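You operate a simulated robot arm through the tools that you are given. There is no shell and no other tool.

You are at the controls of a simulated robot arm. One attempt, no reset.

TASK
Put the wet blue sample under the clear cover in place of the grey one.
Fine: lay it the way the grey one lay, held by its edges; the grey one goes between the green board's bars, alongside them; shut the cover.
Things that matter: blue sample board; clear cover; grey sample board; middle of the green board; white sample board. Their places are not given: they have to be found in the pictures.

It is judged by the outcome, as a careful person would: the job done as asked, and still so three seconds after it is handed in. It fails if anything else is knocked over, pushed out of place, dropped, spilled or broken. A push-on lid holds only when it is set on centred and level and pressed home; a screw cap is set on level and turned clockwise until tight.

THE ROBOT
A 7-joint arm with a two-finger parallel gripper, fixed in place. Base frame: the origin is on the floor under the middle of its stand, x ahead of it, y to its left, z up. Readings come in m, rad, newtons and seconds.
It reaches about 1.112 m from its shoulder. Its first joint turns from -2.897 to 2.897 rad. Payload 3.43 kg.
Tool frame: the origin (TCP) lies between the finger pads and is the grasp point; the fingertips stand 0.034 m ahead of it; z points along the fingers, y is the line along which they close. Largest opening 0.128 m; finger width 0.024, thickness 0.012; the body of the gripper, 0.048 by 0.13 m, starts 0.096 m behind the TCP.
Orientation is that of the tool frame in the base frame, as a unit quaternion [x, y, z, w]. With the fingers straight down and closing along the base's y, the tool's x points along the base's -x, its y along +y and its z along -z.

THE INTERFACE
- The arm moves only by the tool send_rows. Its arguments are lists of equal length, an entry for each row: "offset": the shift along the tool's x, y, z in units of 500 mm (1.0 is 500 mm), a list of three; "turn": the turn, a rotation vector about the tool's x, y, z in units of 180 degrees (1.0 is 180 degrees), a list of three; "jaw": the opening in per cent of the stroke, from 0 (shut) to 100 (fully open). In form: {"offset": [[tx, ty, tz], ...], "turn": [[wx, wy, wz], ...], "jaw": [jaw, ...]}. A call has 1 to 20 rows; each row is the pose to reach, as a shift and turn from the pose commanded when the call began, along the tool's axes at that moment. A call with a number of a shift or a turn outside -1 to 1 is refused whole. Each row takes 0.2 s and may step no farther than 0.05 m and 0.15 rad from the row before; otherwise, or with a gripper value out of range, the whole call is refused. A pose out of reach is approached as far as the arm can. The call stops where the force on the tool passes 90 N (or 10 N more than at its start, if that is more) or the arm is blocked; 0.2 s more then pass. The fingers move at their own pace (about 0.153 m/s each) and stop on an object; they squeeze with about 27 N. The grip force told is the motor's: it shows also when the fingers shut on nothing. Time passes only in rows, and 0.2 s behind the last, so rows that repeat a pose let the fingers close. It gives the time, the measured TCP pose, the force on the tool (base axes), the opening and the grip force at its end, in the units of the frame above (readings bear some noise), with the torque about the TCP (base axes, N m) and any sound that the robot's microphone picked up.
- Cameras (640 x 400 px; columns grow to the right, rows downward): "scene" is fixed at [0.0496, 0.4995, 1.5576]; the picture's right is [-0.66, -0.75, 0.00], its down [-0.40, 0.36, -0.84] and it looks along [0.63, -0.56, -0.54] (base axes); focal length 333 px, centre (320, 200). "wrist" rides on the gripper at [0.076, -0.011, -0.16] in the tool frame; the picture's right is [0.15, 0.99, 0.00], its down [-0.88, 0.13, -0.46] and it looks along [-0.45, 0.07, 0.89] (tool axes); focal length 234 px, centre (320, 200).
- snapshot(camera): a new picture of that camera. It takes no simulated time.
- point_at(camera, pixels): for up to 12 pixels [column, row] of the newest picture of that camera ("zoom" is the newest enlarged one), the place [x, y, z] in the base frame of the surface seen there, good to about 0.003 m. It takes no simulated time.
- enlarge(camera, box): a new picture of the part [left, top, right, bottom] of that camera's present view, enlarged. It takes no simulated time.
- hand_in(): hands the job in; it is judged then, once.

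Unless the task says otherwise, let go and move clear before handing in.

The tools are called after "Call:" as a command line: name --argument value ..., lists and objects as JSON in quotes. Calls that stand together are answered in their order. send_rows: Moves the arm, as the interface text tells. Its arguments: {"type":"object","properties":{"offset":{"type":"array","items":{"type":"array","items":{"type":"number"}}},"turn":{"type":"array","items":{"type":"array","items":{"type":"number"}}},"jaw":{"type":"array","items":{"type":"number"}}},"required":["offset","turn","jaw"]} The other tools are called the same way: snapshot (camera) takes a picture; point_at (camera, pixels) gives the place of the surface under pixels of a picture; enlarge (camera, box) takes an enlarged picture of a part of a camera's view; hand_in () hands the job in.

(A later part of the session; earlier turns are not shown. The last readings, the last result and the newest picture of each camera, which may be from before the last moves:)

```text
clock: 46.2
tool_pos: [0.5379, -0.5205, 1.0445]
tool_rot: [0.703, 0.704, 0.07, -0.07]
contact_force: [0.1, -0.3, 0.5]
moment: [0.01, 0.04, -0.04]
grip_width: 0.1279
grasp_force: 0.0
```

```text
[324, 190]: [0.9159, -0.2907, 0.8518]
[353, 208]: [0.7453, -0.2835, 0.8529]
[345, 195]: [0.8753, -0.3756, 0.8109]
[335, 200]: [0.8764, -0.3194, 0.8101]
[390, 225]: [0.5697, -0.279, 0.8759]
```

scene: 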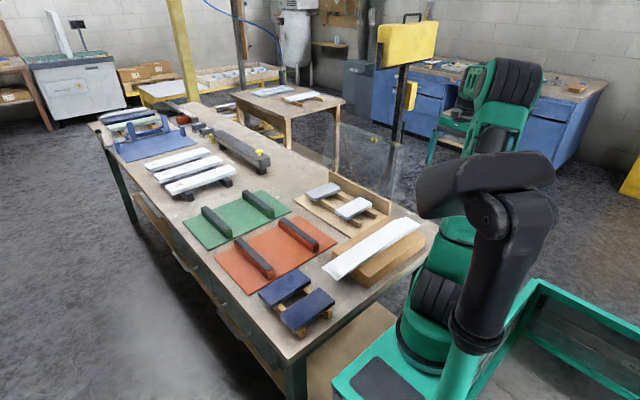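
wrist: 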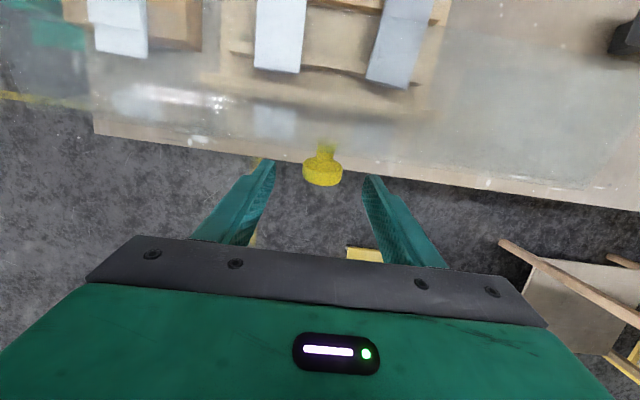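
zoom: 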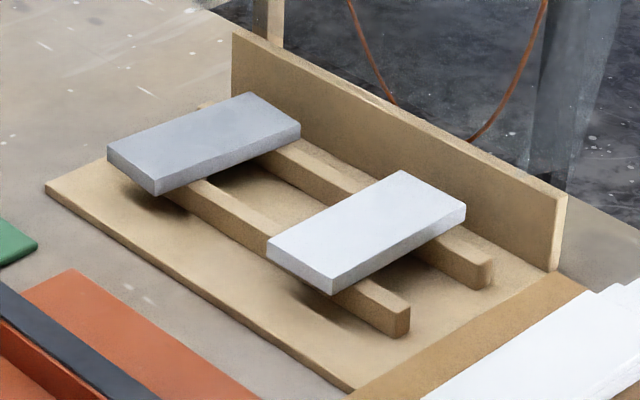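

The grey board's corners put its centre near (0.922,-0.289) with about 5.8° yaw. I'll route around the open cover's end: over to y≈-0.12 first while levelling the gripper, then across to x≈0.92.

Call:
send_rows --offset '[[0.0898, 0.002, 0.0045], [0.1796, 0.004, 0.009], [0.2693, 0.006, 0.0135], [0.3591, 0.008, 0.018], [0.4489, 0.01, 0.0226], [0.5387, 0.012, 0.0271], [0.6284, 0.014, 0.0316], [0.7182, 0.016, 0.0361], [0.808, 0.02, 0.0406]]' --turn '[[0, -0.007, 0], [0, -0.014, 0], [0, -0.021, 0.0001], [0, -0.028, 0.0002], [0, -0.035, 0.0002], [0, -0.042, 0.0003], [0, -0.049, 0.0003], [0, -0.056, 0.0004], [0, -0.0631, 0.0004]]' --jaw '[100, 100, 90, 80, 70, 70, 70, 70, 70]'

Call:
send_rows --offset '[[0, 0.09, 0], [0, 0.18, 0], [0, 0.27, 0], [0, 0.36, 0], [0, 0.45, 0], [0, 0.54, 0], [0, 0.63, 0], [0, 0.7, 0], [0, 0.744, 0]]' --turn '[[0, 0, 0.0036], [0, 0, 0.0072], [0, 0, 0.0107], [0, 0, 0.0143], [0, 0, 0.0179], [0, 0, 0.0215], [0, 0, 0.025], [0, 0, 0.0286], [0, 0, 0.0322]]' --jaw '[70, 70, 70, 70, 70, 70, 70, 70, 70]'

Call:
snapshot --camera "wrist"

Call:
snapshot --camera "scene"

```text
clock: 48.2
tool_pos: [0.5504, -0.1251, 1.106]
tool_rot: [0.707, 0.707, 0.0, 0.0]
contact_force: [1.1, -0.7, -0.1]
moment: [0.04, 0.01, 0.02]
grip_width: 0.0895
grasp_force: 0.0
```

```text
clock: 50.2
tool_pos: [0.9216, -0.1237, 1.1054]
tool_rot: [0.742, 0.67, 0.001, 0.001]
contact_force: [-0.4, 0.1, 0.2]
moment: [-0.01, -0.05, -0.01]
grip_width: 0.0894
grasp_force: 0.1
```

```text
taken
```

wrist: 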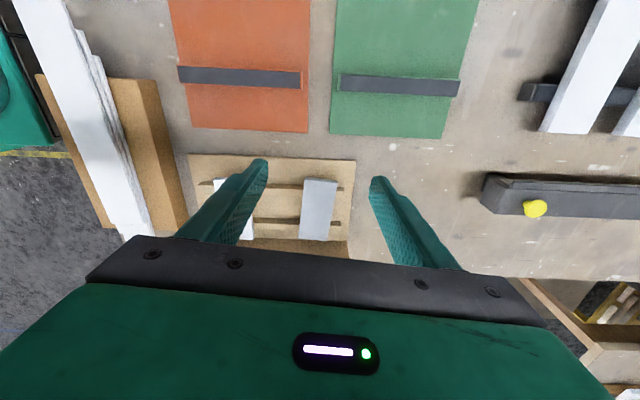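

```text
taken
```

scene: 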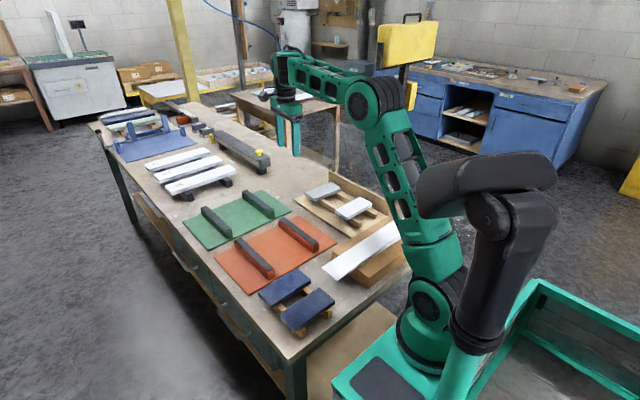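

The gripper yaw matches (tool x leans 5.8° to +x) and the grey board is seen at (320,210). I'll measure its corners from this nearer view.

Call:
enlarge --camera "wrist" --box '[180, 140, 380, 265]'

Call:
point_at --camera "zoom" --pixels '[[407, 130], [500, 138], [480, 318], [385, 312], [398, 220], [488, 230], [450, 134], [430, 315], [440, 220]]'

```text
3.20 times, centred on (280, 202) of wrist
```

zoom: 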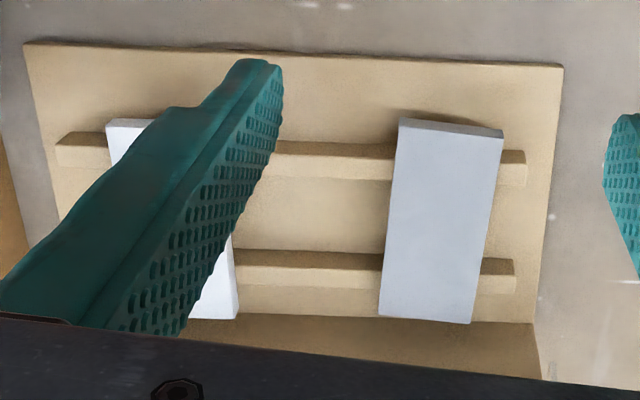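

```text
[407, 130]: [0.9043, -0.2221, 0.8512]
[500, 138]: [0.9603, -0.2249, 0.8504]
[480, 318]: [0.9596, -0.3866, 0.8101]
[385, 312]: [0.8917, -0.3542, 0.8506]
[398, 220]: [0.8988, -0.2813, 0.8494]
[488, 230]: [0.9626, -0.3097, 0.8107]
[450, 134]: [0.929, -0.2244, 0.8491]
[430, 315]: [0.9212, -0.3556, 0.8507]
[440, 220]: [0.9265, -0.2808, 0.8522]
```

The centre comes out near (0.925,-0.290) from this view. I'll move over it at z≈1.0 and check alignment of the fingers with the board.

Call:
send_rows --offset '[[-0.08, 0.0094, 0.02], [-0.16, 0.0187, 0.06], [-0.24, 0.0281, 0.11], [-0.3, 0.0351, 0.17], [-0.3292, 0.0385, 0.2108]]' --turn '[[0, 0, 0], [0, 0, 0], [0, 0, 0], [0, 0, 0], [0, 0, 0]]' --jaw '[70, 70, 70, 70, 70]'

Call:
snapshot --camera "wrist"

Call:
enlarge --camera "wrist" --box '[220, 100, 420, 265]'

Call:
point_at --camera "wrist" --pixels '[[320, 150], [320, 180], [320, 200], [300, 170], [340, 170], [325, 130]]'

```text
clock: 51.4
tool_pos: [0.923, -0.2896, 0.9991]
tool_rot: [0.741, 0.671, 0.0, 0.001]
contact_force: [-0.2, 0.0, 0.5]
moment: [-0.06, 0.01, 0.02]
grip_width: 0.0897
grasp_force: 0.0
```

```text
taken
```

wrist: 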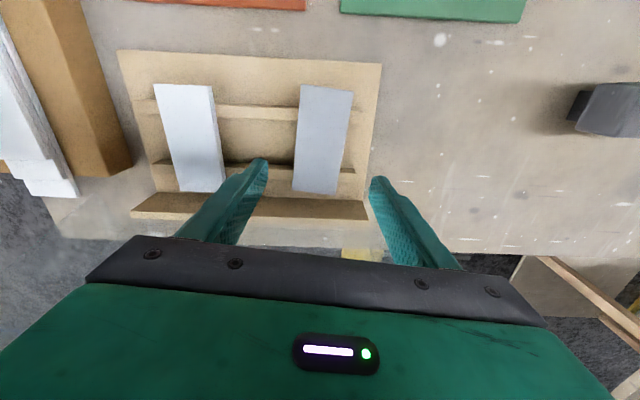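

```text
2.42 times, centred on (320, 182) of wrist
```

zoom: 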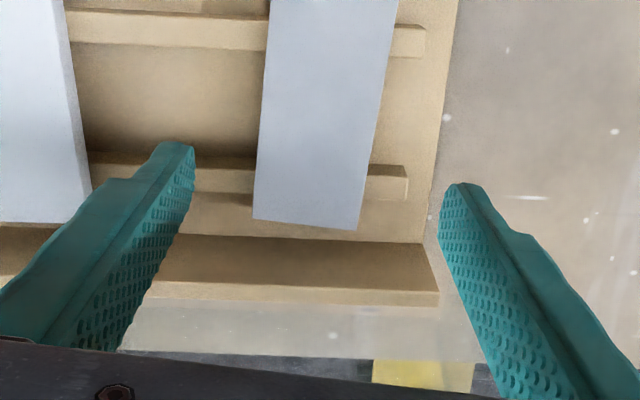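

```text
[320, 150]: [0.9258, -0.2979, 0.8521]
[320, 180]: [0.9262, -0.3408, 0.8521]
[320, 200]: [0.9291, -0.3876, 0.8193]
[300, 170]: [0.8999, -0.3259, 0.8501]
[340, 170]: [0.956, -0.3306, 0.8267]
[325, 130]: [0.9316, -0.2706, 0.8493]
```

The board's centre projects to (320.7,143.5) versus the tool axis at (319.6,144.4), so it's within ~1.5 mm, and its yaw matches within a degree. I'll descend to z=0.852 straddling it.

Call:
send_rows --offset '[[0.0024, 0.003, 0.08], [0.0024, 0.003, 0.16], [0.0024, 0.003, 0.23], [0.0024, 0.003, 0.28], [0.0024, 0.003, 0.2942], [0.0024, 0.003, 0.2942]]' --turn '[[0, 0, 0], [0, 0, 0], [0, 0, 0], [0, 0, 0], [0, 0, 0], [0, 0, 0]]' --jaw '[70, 70, 70, 70, 70, 70]'

Call:
snapshot --camera "wrist"

Call:
enlarge --camera "scene" --box '[270, 110, 430, 230]'

```text
clock: 52.8
tool_pos: [0.9248, -0.2884, 0.8537]
tool_rot: [0.741, 0.671, 0.001, 0.0]
contact_force: [-0.4, -0.4, 0.0]
moment: [0.02, 0.01, 0.01]
grip_width: 0.0896
grasp_force: 0.0
```

```text
taken
```

wrist: 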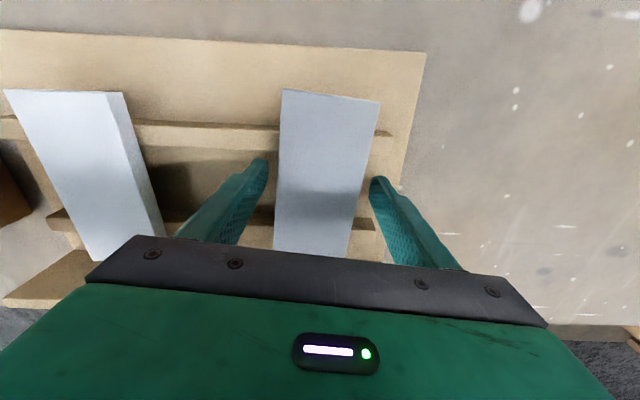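

```text
3.33 times, centred on (350, 170) of scene
```

zoom: 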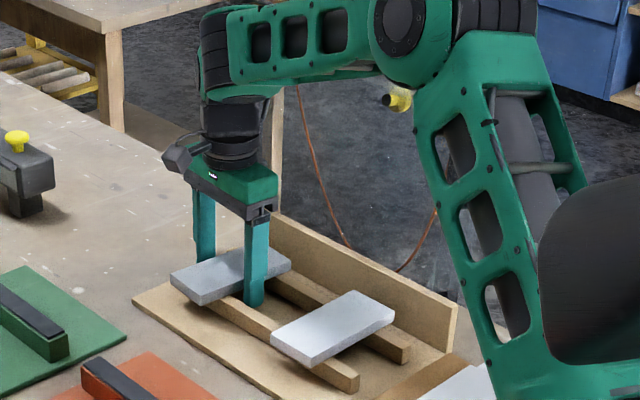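

Fingers straddle the grey board, whose edges at (277,186) and (360,196) are symmetric about the tool axis. I'll close on it.

Call:
send_rows --offset '[[0, 0, 0], [0, 0, 0], [0, 0, 0], [0, 0, 0]]' --turn '[[0, 0, 0], [0, 0, 0], [0, 0, 0], [0, 0, 0]]' --jaw '[55, 40, 35, 35]'

Call:
snapshot --camera "wrist"

```text
clock: 53.8
tool_pos: [0.9254, -0.2879, 0.8533]
tool_rot: [0.74, 0.672, -0.001, -0.001]
contact_force: [0.4, -0.2, -0.4]
moment: [0.02, -0.01, 0.03]
grip_width: 0.0631
grasp_force: 27.2
```

```text
taken
```

wrist: 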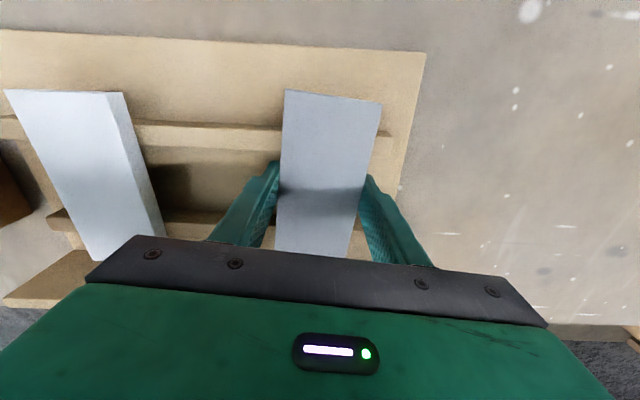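

The grey board is held (0.063 m), but my tips reach 14 mm below its underside, which would prevent setting it flat on the green board. I'll open slightly, rise 16.5 mm and regrip with tips just above its bottom edge.

Call:
send_rows --offset '[[0, 0, 0], [0, 0, 0], [0, 0, -0.016], [0, 0, -0.033], [0, 0, -0.033]]' --turn '[[0, 0, 0], [0, 0, 0], [0, 0, 0], [0, 0, 0], [0, 0, 0]]' --jaw '[60, 60, 60, 60, 60]'

Call:
send_rows --offset '[[0, 0, 0], [0, 0, 0], [0, 0, 0], [0, 0, 0]]' --turn '[[0, 0, 0], [0, 0, 0], [0, 0, 0], [0, 0, 0]]' --jaw '[50, 40, 35, 35]'

Call:
snapshot --camera "wrist"

```text
clock: 55.0
tool_pos: [0.9254, -0.2882, 0.8711]
tool_rot: [0.742, 0.671, 0.0, 0.0]
contact_force: [-0.5, -0.1, 0.3]
moment: [-0.02, -0.01, 0.0]
grip_width: 0.0768
grasp_force: 0.0
```

```text
clock: 56.0
tool_pos: [0.9265, -0.2871, 0.8703]
tool_rot: [0.741, 0.671, 0.0, 0.0]
contact_force: [0.3, 0.2, 1.4]
moment: [-0.01, 0.04, -0.01]
grip_width: 0.0636
grasp_force: 27.5
```

```text
taken
```

wrist: 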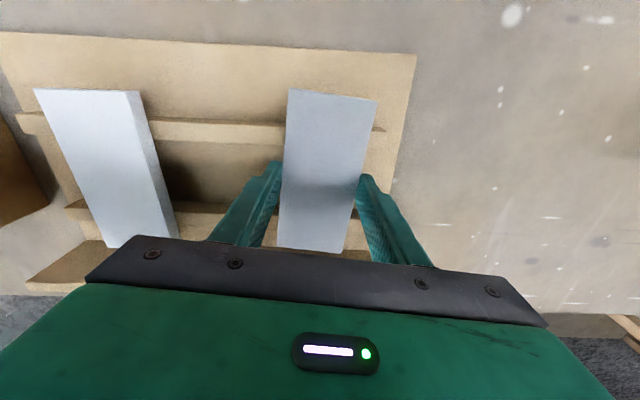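

Regripped with tips near the board's bottom (0.0636 m). I'll lift it straight up 10 cm, then move it out toward +y clear of the open cover.

Call:
send_rows --offset '[[0, 0, -0.03], [0, 0, -0.1], [0, 0, -0.19], [0.05, 0, -0.2], [0.14, 0, -0.2], [0.23, 0, -0.2], [0.32, 0, -0.2], [0.4, 0, -0.2]]' --turn '[[0, 0, 0], [0, 0, 0], [0, 0, 0], [0, 0, 0], [0, 0, 0], [0, 0, 0], [0, 0, 0], [0, 0, 0]]' --jaw '[35, 35, 35, 35, 35, 35, 35, 35]'

Call:
snapshot --camera "wrist"

Call:
snapshot --camera "scene"

```text
clock: 57.8
tool_pos: [0.9462, -0.0895, 0.9695]
tool_rot: [0.741, 0.671, -0.001, 0.001]
contact_force: [0.7, -1.5, -0.8]
moment: [0.1, -0.01, 0.02]
grip_width: 0.0633
grasp_force: 27.4
```

```text
taken
```

wrist: 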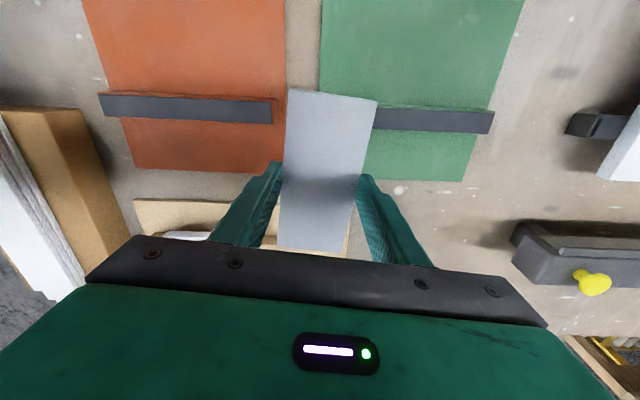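

```text
taken
```

scene: 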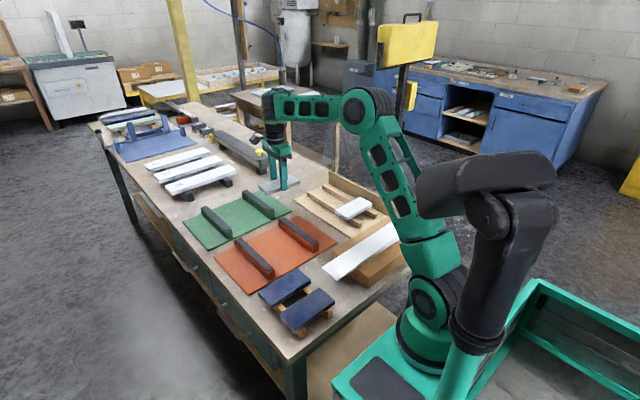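

The board hangs level in the grip. I'll swing it by -95.8° so its long side runs along x, while moving over toward the green board at a safe height.

Call:
send_rows --offset '[[0.0195, -0.0014, 0.0061], [0.039, -0.0028, 0.0122], [0.0585, -0.0041, 0.0182], [0.078, -0.0055, 0.0243], [0.0975, -0.0069, 0.0304], [0.117, -0.0083, 0.0365], [0.1364, -0.0096, 0.0425], [0.1559, -0.011, 0.0486], [0.1754, -0.0124, 0.0547], [0.1949, -0.0138, 0.0608], [0.2144, -0.0151, 0.0668], [0.2339, -0.0165, 0.0729], [0.2534, -0.0179, 0.079]]' --turn '[[0, 0, -0.041], [0, 0, -0.0819], [0, 0, -0.1229], [0, 0, -0.1638], [0, 0, -0.2048], [0, 0, -0.2457], [0, 0, -0.2867], [0, 0, -0.3276], [0, 0, -0.3686], [0, 0, -0.4095], [0, 0, -0.4505], [0, 0, -0.4914], [0, 0, -0.5324]]' --jaw '[35, 35, 35, 35, 35, 35, 35, 35, 35, 35, 35, 35, 35]'

Call:
snapshot --camera "wrist"

Call:
snapshot --camera "scene"

```text
clock: 60.6
tool_pos: [0.9487, 0.036, 0.9299]
tool_rot: [-0.002, 1.0, 0.001, 0.0]
contact_force: [0.4, -1.1, -1.9]
moment: [-0.03, -0.05, 0.01]
grip_width: 0.0632
grasp_force: 27.3
```

```text
taken
```

wrist: 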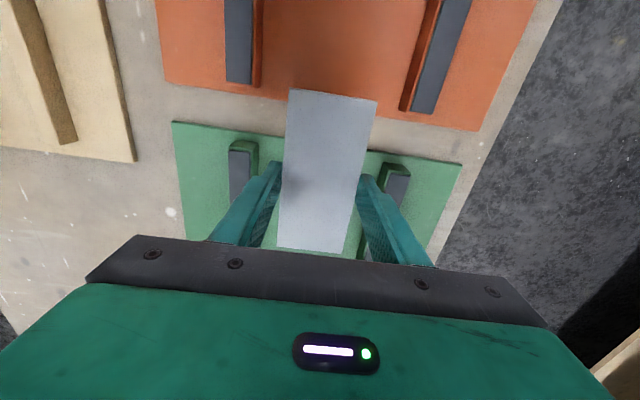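

```text
taken
```

scene: 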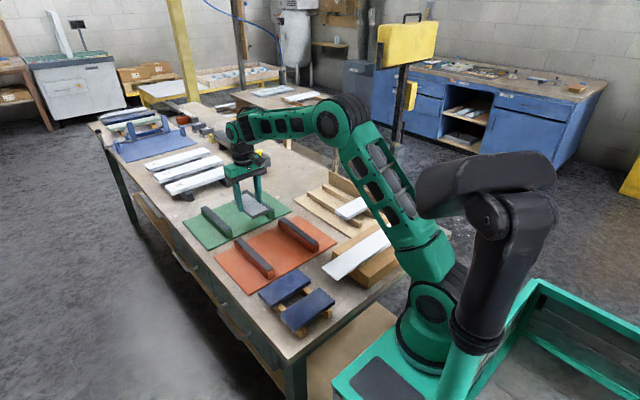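

The board is aligned along x now, heading over the green board; bars show at (243,165) and (397,175). I'll measure the bars' inner faces from here.

Call:
enlarge --camera "wrist" --box '[170, 110, 470, 260]'

Call:
point_at --camera "wrist" --pixels '[[240, 152], [232, 180], [256, 146], [250, 160], [384, 166], [400, 168], [398, 190], [380, 172], [180, 128], [455, 165], [330, 250], [268, 150]]'

Call:
point_at --camera "scene" --pixels '[[201, 208], [207, 206], [232, 234], [226, 237], [246, 192], [251, 190], [268, 214], [273, 217], [215, 220], [258, 203]]'

```text
2.13 times, centred on (320, 185) of wrist
```

zoom: 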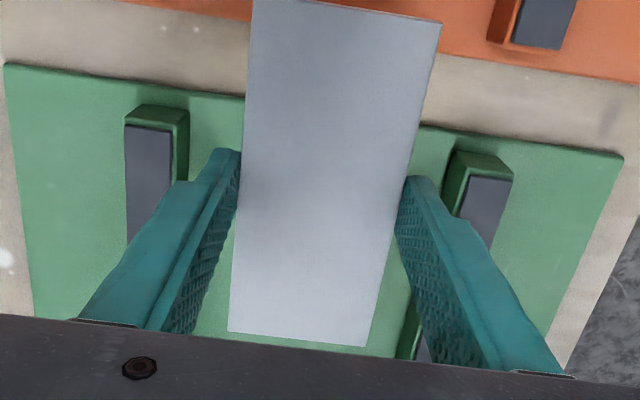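

```text
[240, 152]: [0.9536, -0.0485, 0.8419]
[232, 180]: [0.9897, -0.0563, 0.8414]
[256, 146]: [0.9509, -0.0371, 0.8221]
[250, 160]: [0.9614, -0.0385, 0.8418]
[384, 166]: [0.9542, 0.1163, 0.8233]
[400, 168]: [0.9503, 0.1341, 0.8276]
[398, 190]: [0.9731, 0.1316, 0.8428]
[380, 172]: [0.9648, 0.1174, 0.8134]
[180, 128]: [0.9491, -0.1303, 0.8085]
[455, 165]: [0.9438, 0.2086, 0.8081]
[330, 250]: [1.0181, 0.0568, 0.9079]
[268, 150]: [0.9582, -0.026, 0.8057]
```

```text
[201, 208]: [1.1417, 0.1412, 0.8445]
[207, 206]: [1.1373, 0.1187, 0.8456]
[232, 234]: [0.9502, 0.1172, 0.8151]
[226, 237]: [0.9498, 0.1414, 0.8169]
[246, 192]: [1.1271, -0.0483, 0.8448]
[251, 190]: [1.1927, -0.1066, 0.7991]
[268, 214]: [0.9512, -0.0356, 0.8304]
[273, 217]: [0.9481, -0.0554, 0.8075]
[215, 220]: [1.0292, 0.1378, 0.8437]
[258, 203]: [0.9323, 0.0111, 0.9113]
```

Inner faces are at y≈-0.037 and 0.116, so the lane's middle is y≈0.0395 and the green surface is 0.808. I'll move to (1.03, 0.0395) at z≈0.905 first.

Call:
send_rows --offset '[[-0.06, 0.002, 0.02], [-0.12, 0.005, 0.04], [-0.1626, 0.007, 0.05], [-0.1626, 0.007, 0.05]]' --turn '[[0, 0, 0], [0, 0, 0], [0, 0, 0], [0, 0, 0]]' --jaw '[35, 35, 35, 35]'

Call:
snapshot --camera "wrist"

```text
clock: 61.6
tool_pos: [1.0306, 0.0417, 0.905]
tool_rot: [-0.001, 1.0, 0.0, -0.001]
contact_force: [0.2, -0.1, -0.5]
moment: [-0.03, -0.02, -0.01]
grip_width: 0.0633
grasp_force: 27.1
```

```text
taken
```

wrist: 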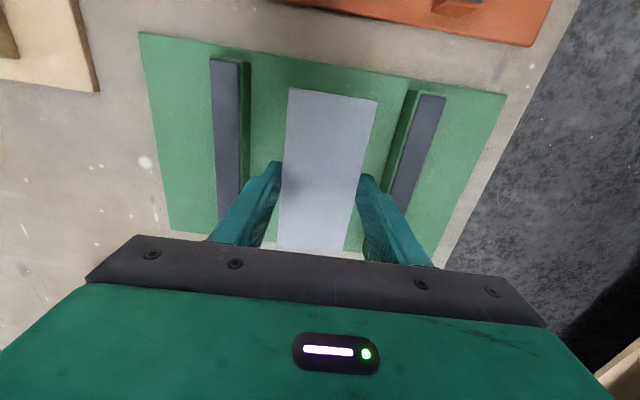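

In reach and centred between the bars. I'll lower gently until the board rests on the green surface, nudging x toward the middle.

Call:
send_rows --offset '[[-0.01, -0.001, 0.04], [-0.02, -0.002, 0.08], [-0.02, -0.002, 0.1], [-0.02, -0.002, 0.11], [-0.02, -0.002, 0.115], [-0.02, -0.002, 0.118], [-0.02, -0.002, 0.118]]' --turn '[[0, 0, 0], [0, 0, 0], [0, 0, 0], [0, 0, 0], [0, 0, 0], [0, 0, 0], [0, 0, 0]]' --jaw '[35, 35, 35, 35, 35, 35, 35]'

Call:
snapshot --camera "wrist"

Call:
enlarge --camera "scene" --box '[160, 130, 320, 270]'

```text
clock: 63.2
tool_pos: [1.0399, 0.0389, 0.8474]
tool_rot: [-0.001, 1.0, 0.0, 0.0]
contact_force: [-0.5, -0.8, -0.5]
moment: [-0.01, -0.04, 0.04]
grip_width: 0.0634
grasp_force: 26.7
```

```text
taken
```

wrist: 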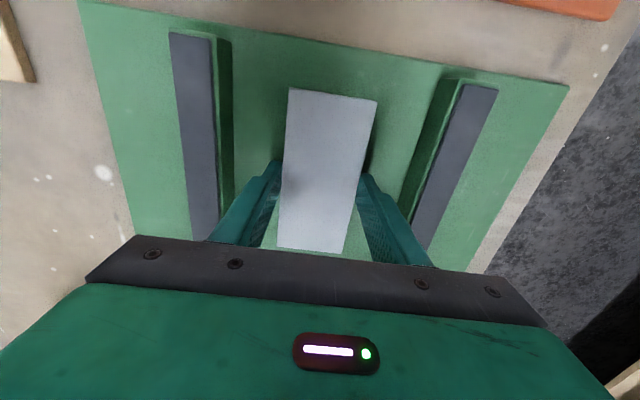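

```text
2.86 times, centred on (240, 200) of scene
```

zoom: 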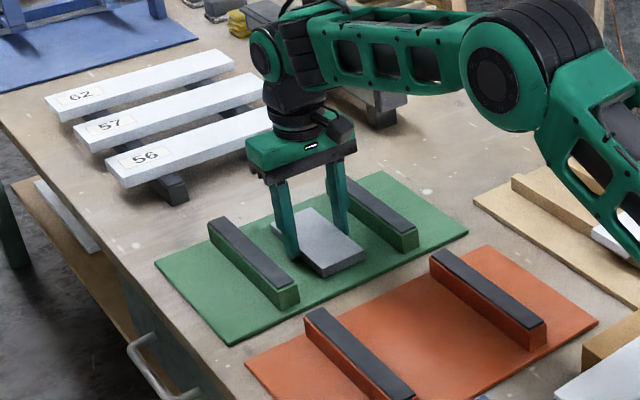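

No contact felt yet at z=0.8474. I'll lower in 1 mm steps and watch for the upward force.

Call:
send_rows --offset '[[0, 0, 0.002], [0, 0, 0.004], [0, 0, 0.004]]' --turn '[[0, 0, 0], [0, 0, 0], [0, 0, 0]]' --jaw '[35, 35, 35]'

Call:
point_at --camera "wrist" --pixels '[[320, 110], [320, 150], [320, 200], [320, 230], [260, 120], [400, 120]]'

```text
clock: 64.0
tool_pos: [1.0411, 0.0395, 0.8445]
tool_rot: [-0.001, 1.0, 0.0, 0.0]
contact_force: [-0.2, -0.6, -0.5]
moment: [-0.01, 0.0, 0.0]
grip_width: 0.063
grasp_force: 26.8
```

```text
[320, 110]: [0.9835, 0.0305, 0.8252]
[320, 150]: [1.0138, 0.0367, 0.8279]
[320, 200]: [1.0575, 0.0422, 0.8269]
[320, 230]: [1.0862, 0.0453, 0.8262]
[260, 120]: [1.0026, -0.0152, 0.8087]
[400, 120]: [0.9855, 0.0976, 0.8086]
```

The board's top reads ≈0.826 so it should be almost on the surface (0.8085). One more millimetre or two.

Call:
send_rows --offset '[[0, 0, 0.001], [0, 0, 0.002], [0, 0, 0.002]]' --turn '[[0, 0, 0], [0, 0, 0], [0, 0, 0]]' --jaw '[35, 35, 35]'

Call:
snapshot --camera "wrist"

Call:
point_at --camera "wrist" --pixels '[[320, 110], [320, 150], [320, 200], [320, 230], [260, 120], [400, 120], [250, 150], [390, 150]]'

```text
clock: 64.8
tool_pos: [1.0406, 0.0402, 0.8443]
tool_rot: [-0.001, 1.0, 0.001, 0.0]
contact_force: [-2.5, 0.0, 5.0]
moment: [0.05, 0.16, -0.04]
grip_width: 0.0632
grasp_force: 27.3
```

```text
taken
```

wrist: 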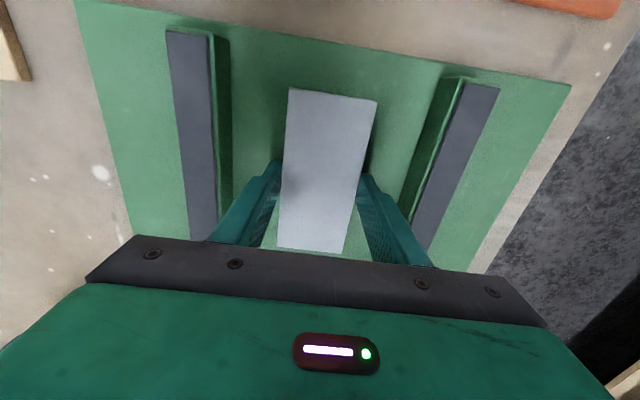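

```text
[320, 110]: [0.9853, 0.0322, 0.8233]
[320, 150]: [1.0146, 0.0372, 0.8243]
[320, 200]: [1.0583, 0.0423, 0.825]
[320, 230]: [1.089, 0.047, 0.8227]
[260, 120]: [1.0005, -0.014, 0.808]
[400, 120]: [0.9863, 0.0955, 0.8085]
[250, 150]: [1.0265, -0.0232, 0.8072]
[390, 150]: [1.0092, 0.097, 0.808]
```

Contact: +5 N upward, the board rests on the green surface. I'll open to about 9 cm (still clear of the bars) and rise.

Call:
send_rows --offset '[[0, 0, 0], [0, 0, 0], [0, 0, 0], [0, 0, -0.04], [0, 0, -0.1]]' --turn '[[0, 0, 0], [0, 0, 0], [0, 0, 0], [0, 0, 0], [0, 0, 0]]' --jaw '[55, 65, 65, 65, 65]'

Call:
snapshot --camera "wrist"

Call:
enlarge --camera "scene" --box '[160, 130, 320, 270]'

```text
clock: 66.0
tool_pos: [1.0424, 0.0394, 0.8937]
tool_rot: [-0.001, 1.0, 0.0, 0.0]
contact_force: [1.2, 0.5, 0.3]
moment: [-0.01, -0.03, -0.01]
grip_width: 0.0831
grasp_force: 0.1
```

```text
taken
```

wrist: 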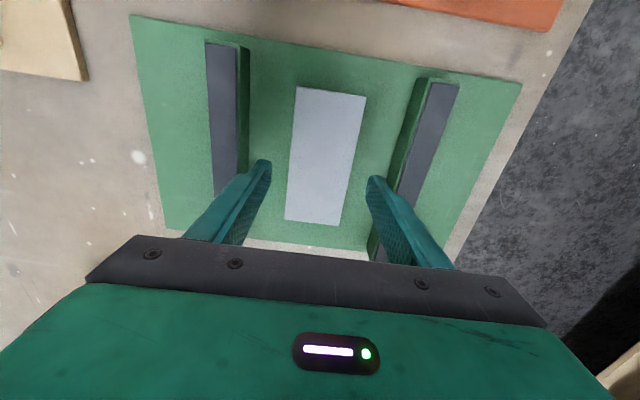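

```text
2.86 times, centred on (240, 200) of scene
```

zoom: 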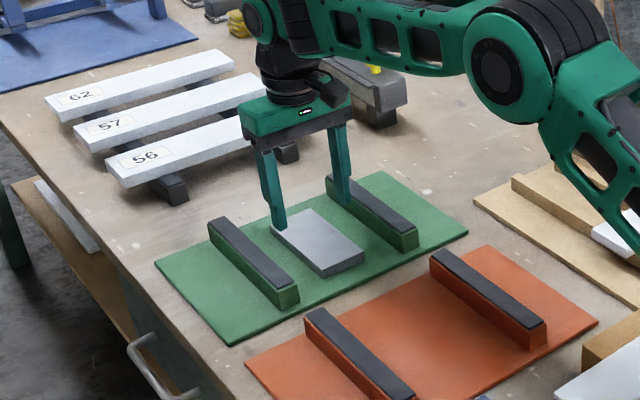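

The grey board lies flat and parallel between the green bars. Next the wet blue board: I'll retreat up and back to above (0.62, 0.14) while turning the gripper so the fingers close along x.

Call:
send_rows --offset '[[0.02, 0, -0.08], [0.0883, 0.0163, -0.0933], [0.1567, 0.0327, -0.1067], [0.225, 0.049, -0.12], [0.2933, 0.0653, -0.1333], [0.3617, 0.0817, -0.1467], [0.43, 0.098, -0.16], [0.4983, 0.1143, -0.1733], [0.5667, 0.1307, -0.1867], [0.635, 0.147, -0.2], [0.7033, 0.1633, -0.2133], [0.7717, 0.1797, -0.2267], [0.84, 0.196, -0.24]]' --turn '[[0, 0, 0], [0, 0, 0.041], [0, 0, 0.082], [0, 0, 0.1231], [0, 0, 0.1641], [0, 0, 0.2051], [0, 0, 0.2461], [0, 0, 0.2871], [0, 0, 0.3281], [0, 0, 0.3692], [0, 0, 0.4102], [0, 0, 0.4512], [0, 0, 0.4922]]' --jaw '[65, 65, 65, 65, 65, 65, 65, 70, 70, 70, 70, 70, 70]'

Call:
snapshot --camera "wrist"

Call:
snapshot --camera "scene"

```text
clock: 68.8
tool_pos: [0.6206, 0.137, 1.0139]
tool_rot: [0.698, 0.716, 0.0, 0.0]
contact_force: [0.0, -0.1, -1.0]
moment: [0.01, 0.07, 0.01]
grip_width: 0.0895
grasp_force: 0.1
```

```text
taken
```

wrist: 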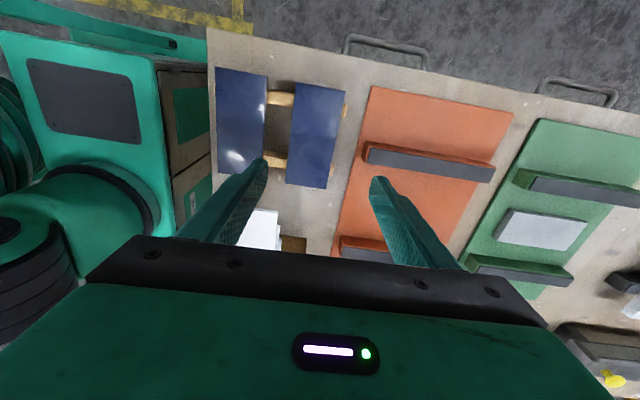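

```text
taken
```

scene: 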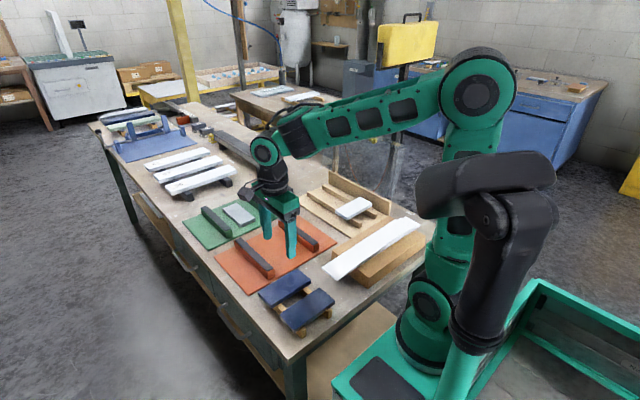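

The nearer blue board at (242,118) again shows bright wet glints while the other is dull. I'll measure its corners from this view.

Call:
enlarge --camera "wrist" --box '[200, 50, 380, 200]'

Call:
point_at --camera "wrist" --pixels '[[218, 69], [266, 77], [262, 155], [219, 171], [217, 120], [265, 116], [292, 82], [343, 92], [290, 180], [327, 186], [242, 75], [240, 120]]'

```text
2.67 times, centred on (290, 125) of wrist
```

zoom: 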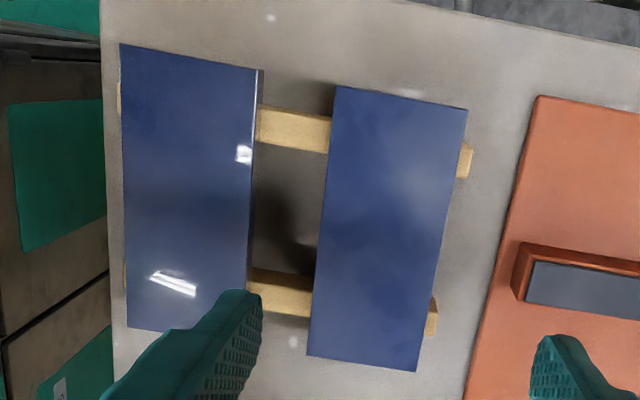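

```text
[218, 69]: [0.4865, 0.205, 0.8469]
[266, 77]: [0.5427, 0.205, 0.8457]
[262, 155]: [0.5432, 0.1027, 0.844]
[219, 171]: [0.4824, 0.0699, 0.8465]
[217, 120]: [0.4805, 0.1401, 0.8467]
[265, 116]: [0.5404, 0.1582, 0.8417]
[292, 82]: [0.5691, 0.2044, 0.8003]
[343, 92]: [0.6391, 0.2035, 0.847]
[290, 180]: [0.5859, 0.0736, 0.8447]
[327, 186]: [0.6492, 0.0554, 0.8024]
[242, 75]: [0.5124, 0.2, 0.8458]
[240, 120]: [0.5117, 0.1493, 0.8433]
```

The wet board is at x≈0.481–0.543, y≈0.070–0.205, nearly square to the axes. I'll move straight above its centre (0.5117, 0.1375).

Call:
send_rows --offset '[[0.002, -0.07, 0.01], [0.004, -0.14, 0.02], [0.0076, -0.2177, 0.048], [0.0076, -0.2177, 0.048]]' --turn '[[0, 0, 0.002], [0, 0, 0.004], [0, 0, 0.0055], [0, 0, 0.0055]]' --jaw '[70, 70, 70, 70]'

Call:
snapshot --camera "wrist"

Call:
enlarge --camera "wrist" --box '[220, 60, 420, 240]'

```text
clock: 69.8
tool_pos: [0.5122, 0.1386, 0.9891]
tool_rot: [0.704, 0.71, 0.001, 0.0]
contact_force: [0.4, -0.2, 0.2]
moment: [-0.01, 0.02, 0.0]
grip_width: 0.0897
grasp_force: 0.0
```

```text
taken
```

wrist: 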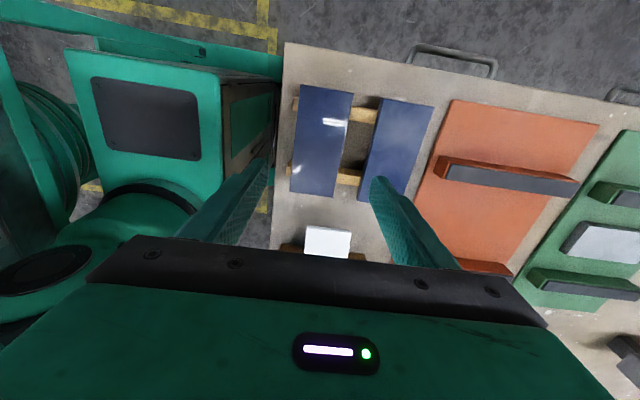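

```text
2.22 times, centred on (320, 150) of wrist
```

zoom: 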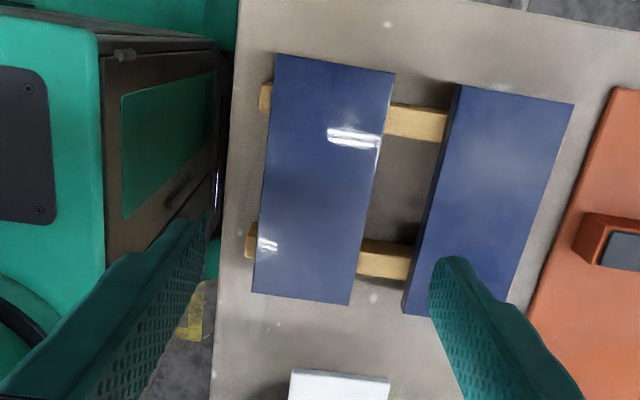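

The wet board's centre projects to (318.8,146.8) versus the tool axis (319.6,145.6), within ~2 mm, and yaw matches. I'll narrow the jaw to 8.2 cm and lower around its edges.

Call:
send_rows --offset '[[-0.003, -0.002, 0.08], [-0.003, -0.002, 0.15], [-0.003, -0.002, 0.2], [-0.003, -0.002, 0.24], [-0.003, -0.002, 0.265], [-0.003, -0.002, 0.2782], [-0.003, -0.002, 0.2782]]' --turn '[[0, 0, 0], [0, 0, 0], [0, 0, 0], [0, 0, 0], [0, 0, 0], [0, 0, 0], [0, 0, 0]]' --jaw '[64, 64, 64, 64, 64, 64, 64]'

Call:
snapshot --camera "wrist"

Call:
enlarge --camera "scene" --box '[220, 230, 380, 340]'

```text
clock: 71.4
tool_pos: [0.5083, 0.1373, 0.8496]
tool_rot: [0.704, 0.71, 0.0, 0.0]
contact_force: [-0.1, -0.4, 1.3]
moment: [0.0, 0.0, -0.04]
grip_width: 0.082
grasp_force: 0.2
```

```text
taken
```

wrist: 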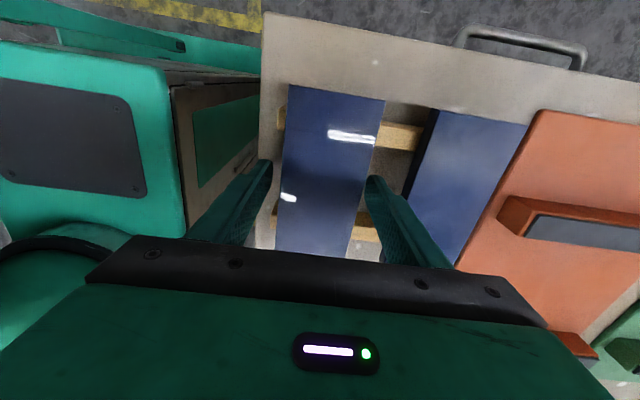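

```text
3.64 times, centred on (300, 285) of scene
```

zoom: 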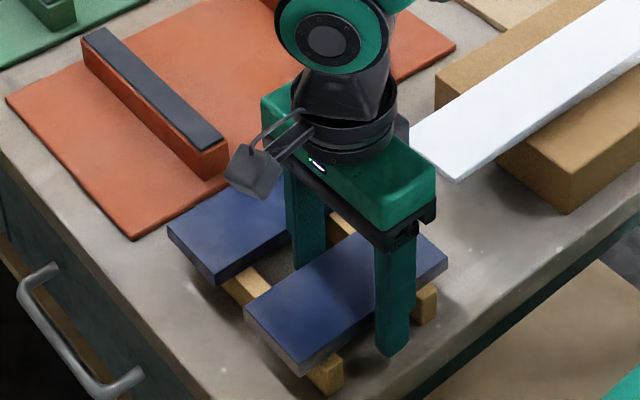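

The fingers straddle the wet board with its centre about 1.8 mm toward +x of my axis; I'll correct that and then close gently on its two long edges.

Call:
send_rows --offset '[[0, 0.0036, 0], [0, 0.0036, 0]]' --turn '[[0, 0, 0], [0, 0, 0]]' --jaw '[64, 64]'

Call:
send_rows --offset '[[0, 0, 0], [0, 0, 0], [0, 0, 0], [0, 0, 0], [0, 0, 0]]' --turn '[[0, 0, 0], [0, 0, 0], [0, 0, 0], [0, 0, 0], [0, 0, 0]]' --jaw '[57, 50, 44, 38, 38]'

Call:
snapshot --camera "wrist"

```text
clock: 72.0
tool_pos: [0.5113, 0.1361, 0.851]
tool_rot: [0.704, 0.71, 0.001, 0.0]
contact_force: [0.4, 0.0, 0.4]
moment: [0.01, -0.02, 0.01]
grip_width: 0.0821
grasp_force: 0.1
```

```text
clock: 73.2
tool_pos: [0.5117, 0.1355, 0.8502]
tool_rot: [0.703, 0.711, 0.0, 0.001]
contact_force: [-1.1, 0.4, 0.5]
moment: [0.05, -0.04, 0.01]
grip_width: 0.0636
grasp_force: 27.0
```

```text
taken
```

wrist: 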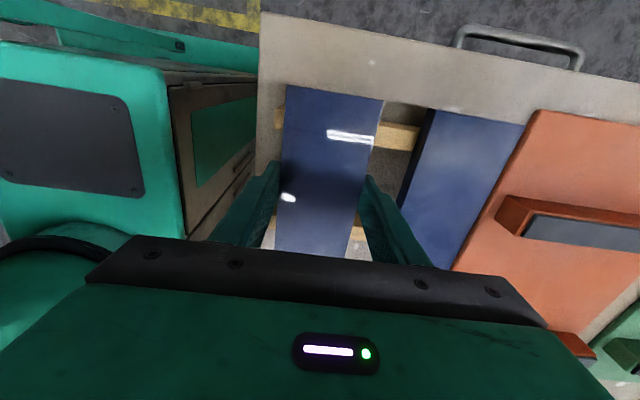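

The wet board is gripped by its two long edges (0.0636 m), top untouched. I'll lift it straight up to z=1.0 and check it in the picture.

Call:
send_rows --offset '[[0, 0, -0.02], [0, 0, -0.07], [0, 0, -0.14], [0, 0, -0.22], [0, 0, -0.3], [0, 0, -0.3]]' --turn '[[0, 0, 0], [0, 0, 0], [0, 0, 0], [0, 0, 0], [0, 0, 0], [0, 0, 0]]' --jaw '[38, 38, 38, 38, 38, 38]'

Call:
snapshot --camera "wrist"

Call:
snapshot --camera "scene"

```text
clock: 74.6
tool_pos: [0.5095, 0.139, 0.9988]
tool_rot: [0.704, 0.711, 0.001, -0.001]
contact_force: [-0.3, -0.4, -1.0]
moment: [0.04, 0.03, 0.01]
grip_width: 0.0634
grasp_force: 27.1
```

```text
taken
```

wrist: 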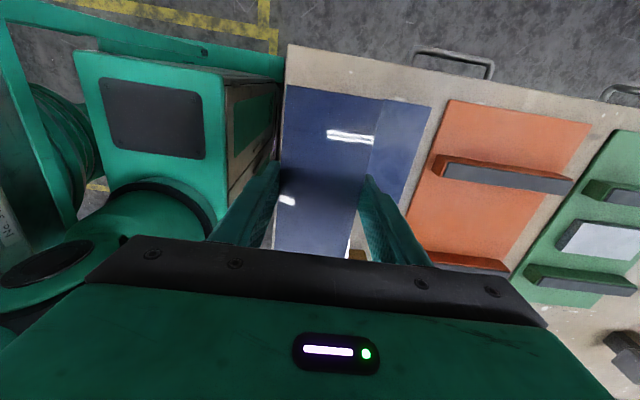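

```text
taken
```

scene: 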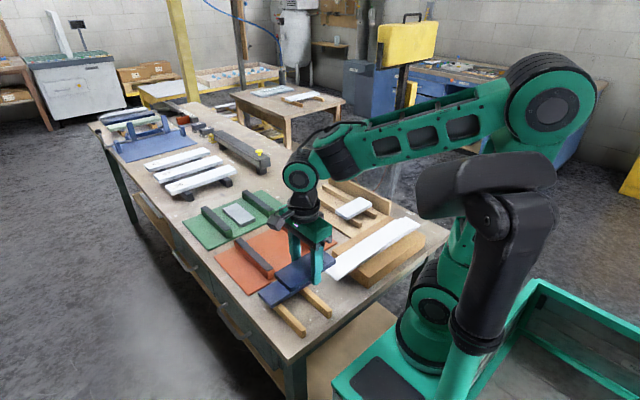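

The wet board is lifted level and the dry one stays on its rails. I'll carry it over to (0.92,-0.05) at z≈1.0, turning to the grey one's 5.4° yaw on the way.

Call:
send_rows --offset '[[-0.0344, 0.0747, 0], [-0.0688, 0.1493, 0], [-0.1033, 0.224, 0], [-0.1377, 0.2987, 0], [-0.1721, 0.3734, 0], [-0.2065, 0.448, 0], [-0.2409, 0.5227, 0], [-0.2753, 0.5974, 0], [-0.3098, 0.672, 0], [-0.3442, 0.7467, 0], [-0.3786, 0.8254, 0]]' --turn '[[0, 0, 0.003], [0, 0, 0.0059], [0, 0, 0.0089], [0, 0, 0.0119], [0, 0, 0.0149], [0, 0, 0.0178], [0, 0, 0.0208], [0, 0, 0.0238], [0, 0, 0.0268], [0, 0, 0.0297], [0, 0, 0.0327]]' --jaw '[38, 38, 38, 38, 38, 38, 38, 38, 38, 38, 38]'

Call:
snapshot --camera "wrist"

Call:
snapshot --camera "scene"

```text
clock: 77.0
tool_pos: [0.9259, -0.0483, 1.0017]
tool_rot: [0.74, 0.673, 0.001, 0.001]
contact_force: [0.6, -0.1, -0.1]
moment: [-0.02, -0.03, 0.02]
grip_width: 0.0632
grasp_force: 27.0
```

```text
taken
```

wrist: 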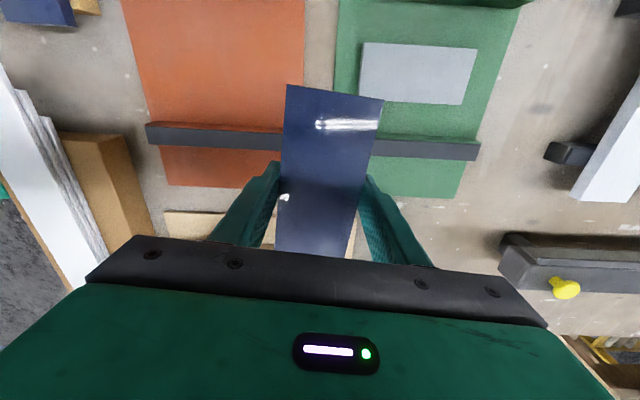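

```text
taken
```

scene: 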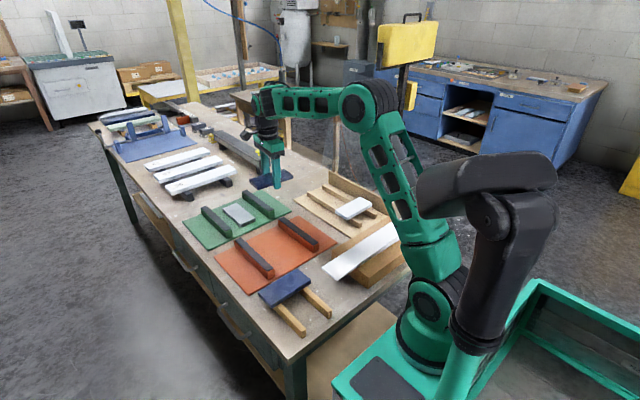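

The board is held level at the right yaw (5.4°). Before moving in, I'll check that the cover is still open.

Call:
enlarge --camera "scene" --box '[280, 110, 420, 230]'

```text
3.33 times, centred on (350, 170) of scene
```

zoom: 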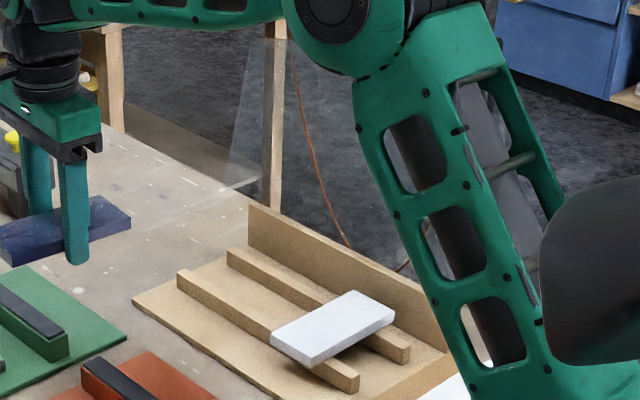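

The cover's side panel is visible standing open at zoom (245,120). I'll move in over the grey board's old place at z≈0.94.

Call:
send_rows --offset '[[-0.0803, 0.007, 0], [-0.1606, 0.014, 0.01], [-0.2409, 0.021, 0.03], [-0.3212, 0.028, 0.06], [-0.4015, 0.035, 0.09], [-0.4618, 0.0403, 0.115], [-0.4818, 0.042, 0.1234], [-0.4818, 0.042, 0.1234]]' --turn '[[0, 0, 0], [0, 0, 0], [0, 0, 0], [0, 0, 0], [0, 0, 0], [0, 0, 0], [0, 0, 0], [0, 0, 0]]' --jaw '[38, 38, 38, 38, 38, 38, 38, 38]'

Call:
snapshot --camera "wrist"

Call:
enlarge --camera "scene" --box '[270, 110, 410, 230]'

```text
clock: 78.8
tool_pos: [0.9231, -0.2903, 0.9366]
tool_rot: [0.739, 0.674, 0.0, 0.001]
contact_force: [0.3, 0.8, -1.4]
moment: [-0.02, 0.03, -0.04]
grip_width: 0.0634
grasp_force: 26.6
```

```text
taken
```

wrist: 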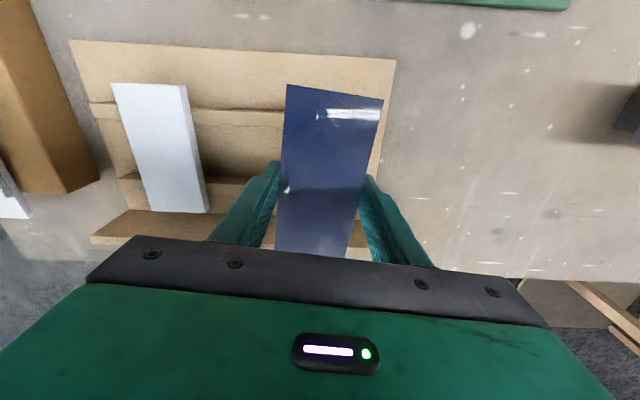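

```text
3.33 times, centred on (340, 170) of scene
```

zoom: 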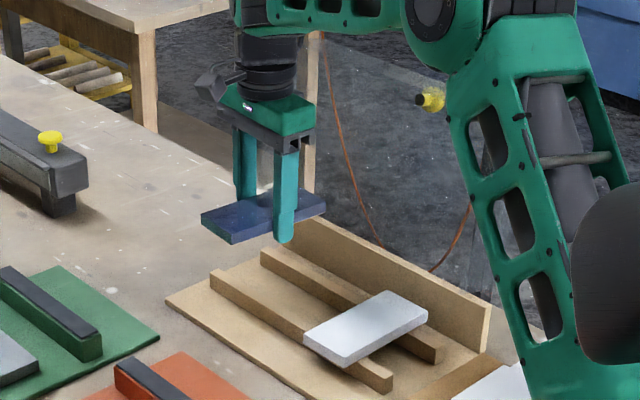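

The wet board is over its place: TCP (0.923,-0.290), held level. I'll lower to just above the rails, then feel for contact.

Call:
send_rows --offset '[[-0.002, 0.001, 0.05], [-0.002, 0.001, 0.1], [-0.002, 0.001, 0.135], [-0.002, 0.001, 0.152], [-0.002, 0.001, 0.158], [-0.002, 0.001, 0.158]]' --turn '[[0, 0, 0], [0, 0, 0], [0, 0, 0], [0, 0, 0], [0, 0, 0], [0, 0, 0]]' --jaw '[38, 38, 38, 38, 38, 38]'

Call:
snapshot --camera "wrist"

Call:
enlarge --camera "scene" --box '[270, 140, 410, 230]'

```text
clock: 80.2
tool_pos: [0.9249, -0.293, 0.8595]
tool_rot: [0.74, 0.673, 0.0, 0.0]
contact_force: [-0.8, -0.4, -1.4]
moment: [0.0, 0.01, -0.01]
grip_width: 0.0632
grasp_force: 27.1
```

```text
taken
```

wrist: 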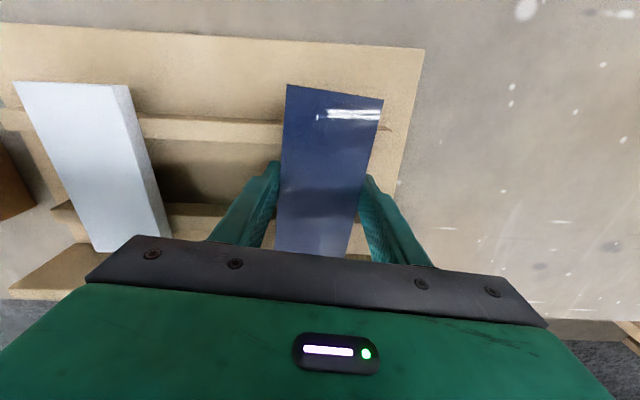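

```text
4.44 times, centred on (340, 185) of scene
```

zoom: 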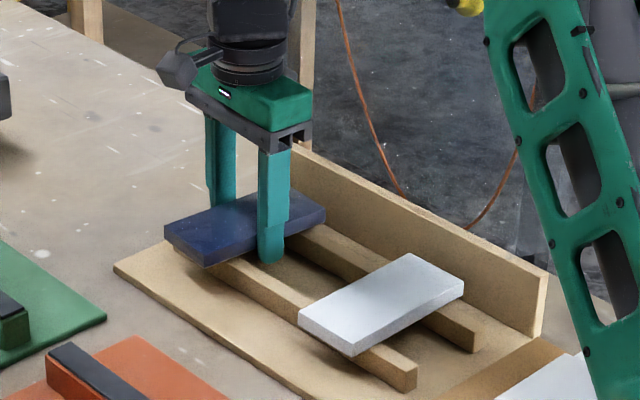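

Just above the rails. I'll lower 1 mm at a time and read the force and position.

Call:
send_rows --offset '[[0, 0, 0.003], [0, 0, 0.006], [0, 0, 0.006]]' --turn '[[0, 0, 0], [0, 0, 0], [0, 0, 0]]' --jaw '[38, 38, 38]'

Call:
send_rows --offset '[[0.001, 0, 0.002], [0.001, 0, 0.004], [0.001, 0, 0.004]]' --turn '[[0, 0, 0], [0, 0, 0], [0, 0, 0]]' --jaw '[38, 38, 38]'

```text
clock: 81.0
tool_pos: [0.9257, -0.2924, 0.8566]
tool_rot: [0.74, 0.672, 0.0, 0.0]
contact_force: [-1.1, -0.4, -0.4]
moment: [0.0, -0.01, -0.02]
grip_width: 0.0635
grasp_force: 26.8
```

```text
clock: 81.8
tool_pos: [0.9259, -0.2905, 0.8547]
tool_rot: [0.74, 0.673, 0.0, 0.0]
contact_force: [-0.3, -0.5, -1.6]
moment: [-0.01, -0.01, -0.01]
grip_width: 0.0632
grasp_force: 27.0
```

No contact yet at 0.8547. I'll keep lowering in small steps with a 1 mm x correction.

Call:
send_rows --offset '[[0, -0.002, 0.0015], [0, -0.002, 0.003], [0, -0.002, 0.003]]' --turn '[[0, 0, 0], [0, 0, 0], [0, 0, 0]]' --jaw '[38, 38, 38]'

Call:
snapshot --camera "wrist"

Call:
point_at --camera "wrist" --pixels '[[325, 130], [320, 160], [310, 200], [290, 90], [378, 102], [310, 240]]'

```text
clock: 82.6
tool_pos: [0.9246, -0.2908, 0.8532]
tool_rot: [0.74, 0.673, 0.001, 0.001]
contact_force: [-4.2, 0.4, 9.3]
moment: [0.15, 0.28, 0.01]
grip_width: 0.0635
grasp_force: 26.5
```

```text
taken
```

wrist: 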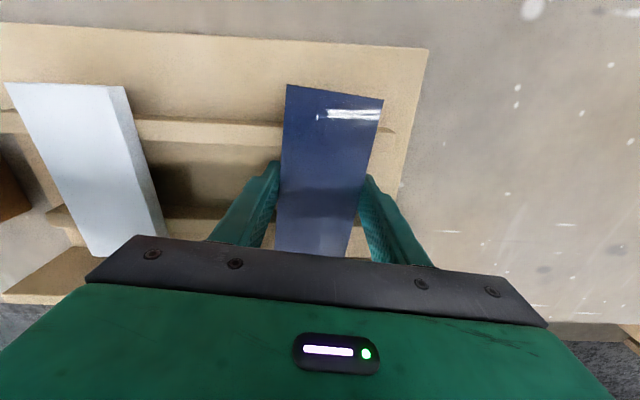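

```text
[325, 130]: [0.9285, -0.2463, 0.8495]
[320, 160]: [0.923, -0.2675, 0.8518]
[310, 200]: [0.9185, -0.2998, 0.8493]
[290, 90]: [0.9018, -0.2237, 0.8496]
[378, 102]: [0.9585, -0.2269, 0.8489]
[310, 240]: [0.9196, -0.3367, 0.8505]
```

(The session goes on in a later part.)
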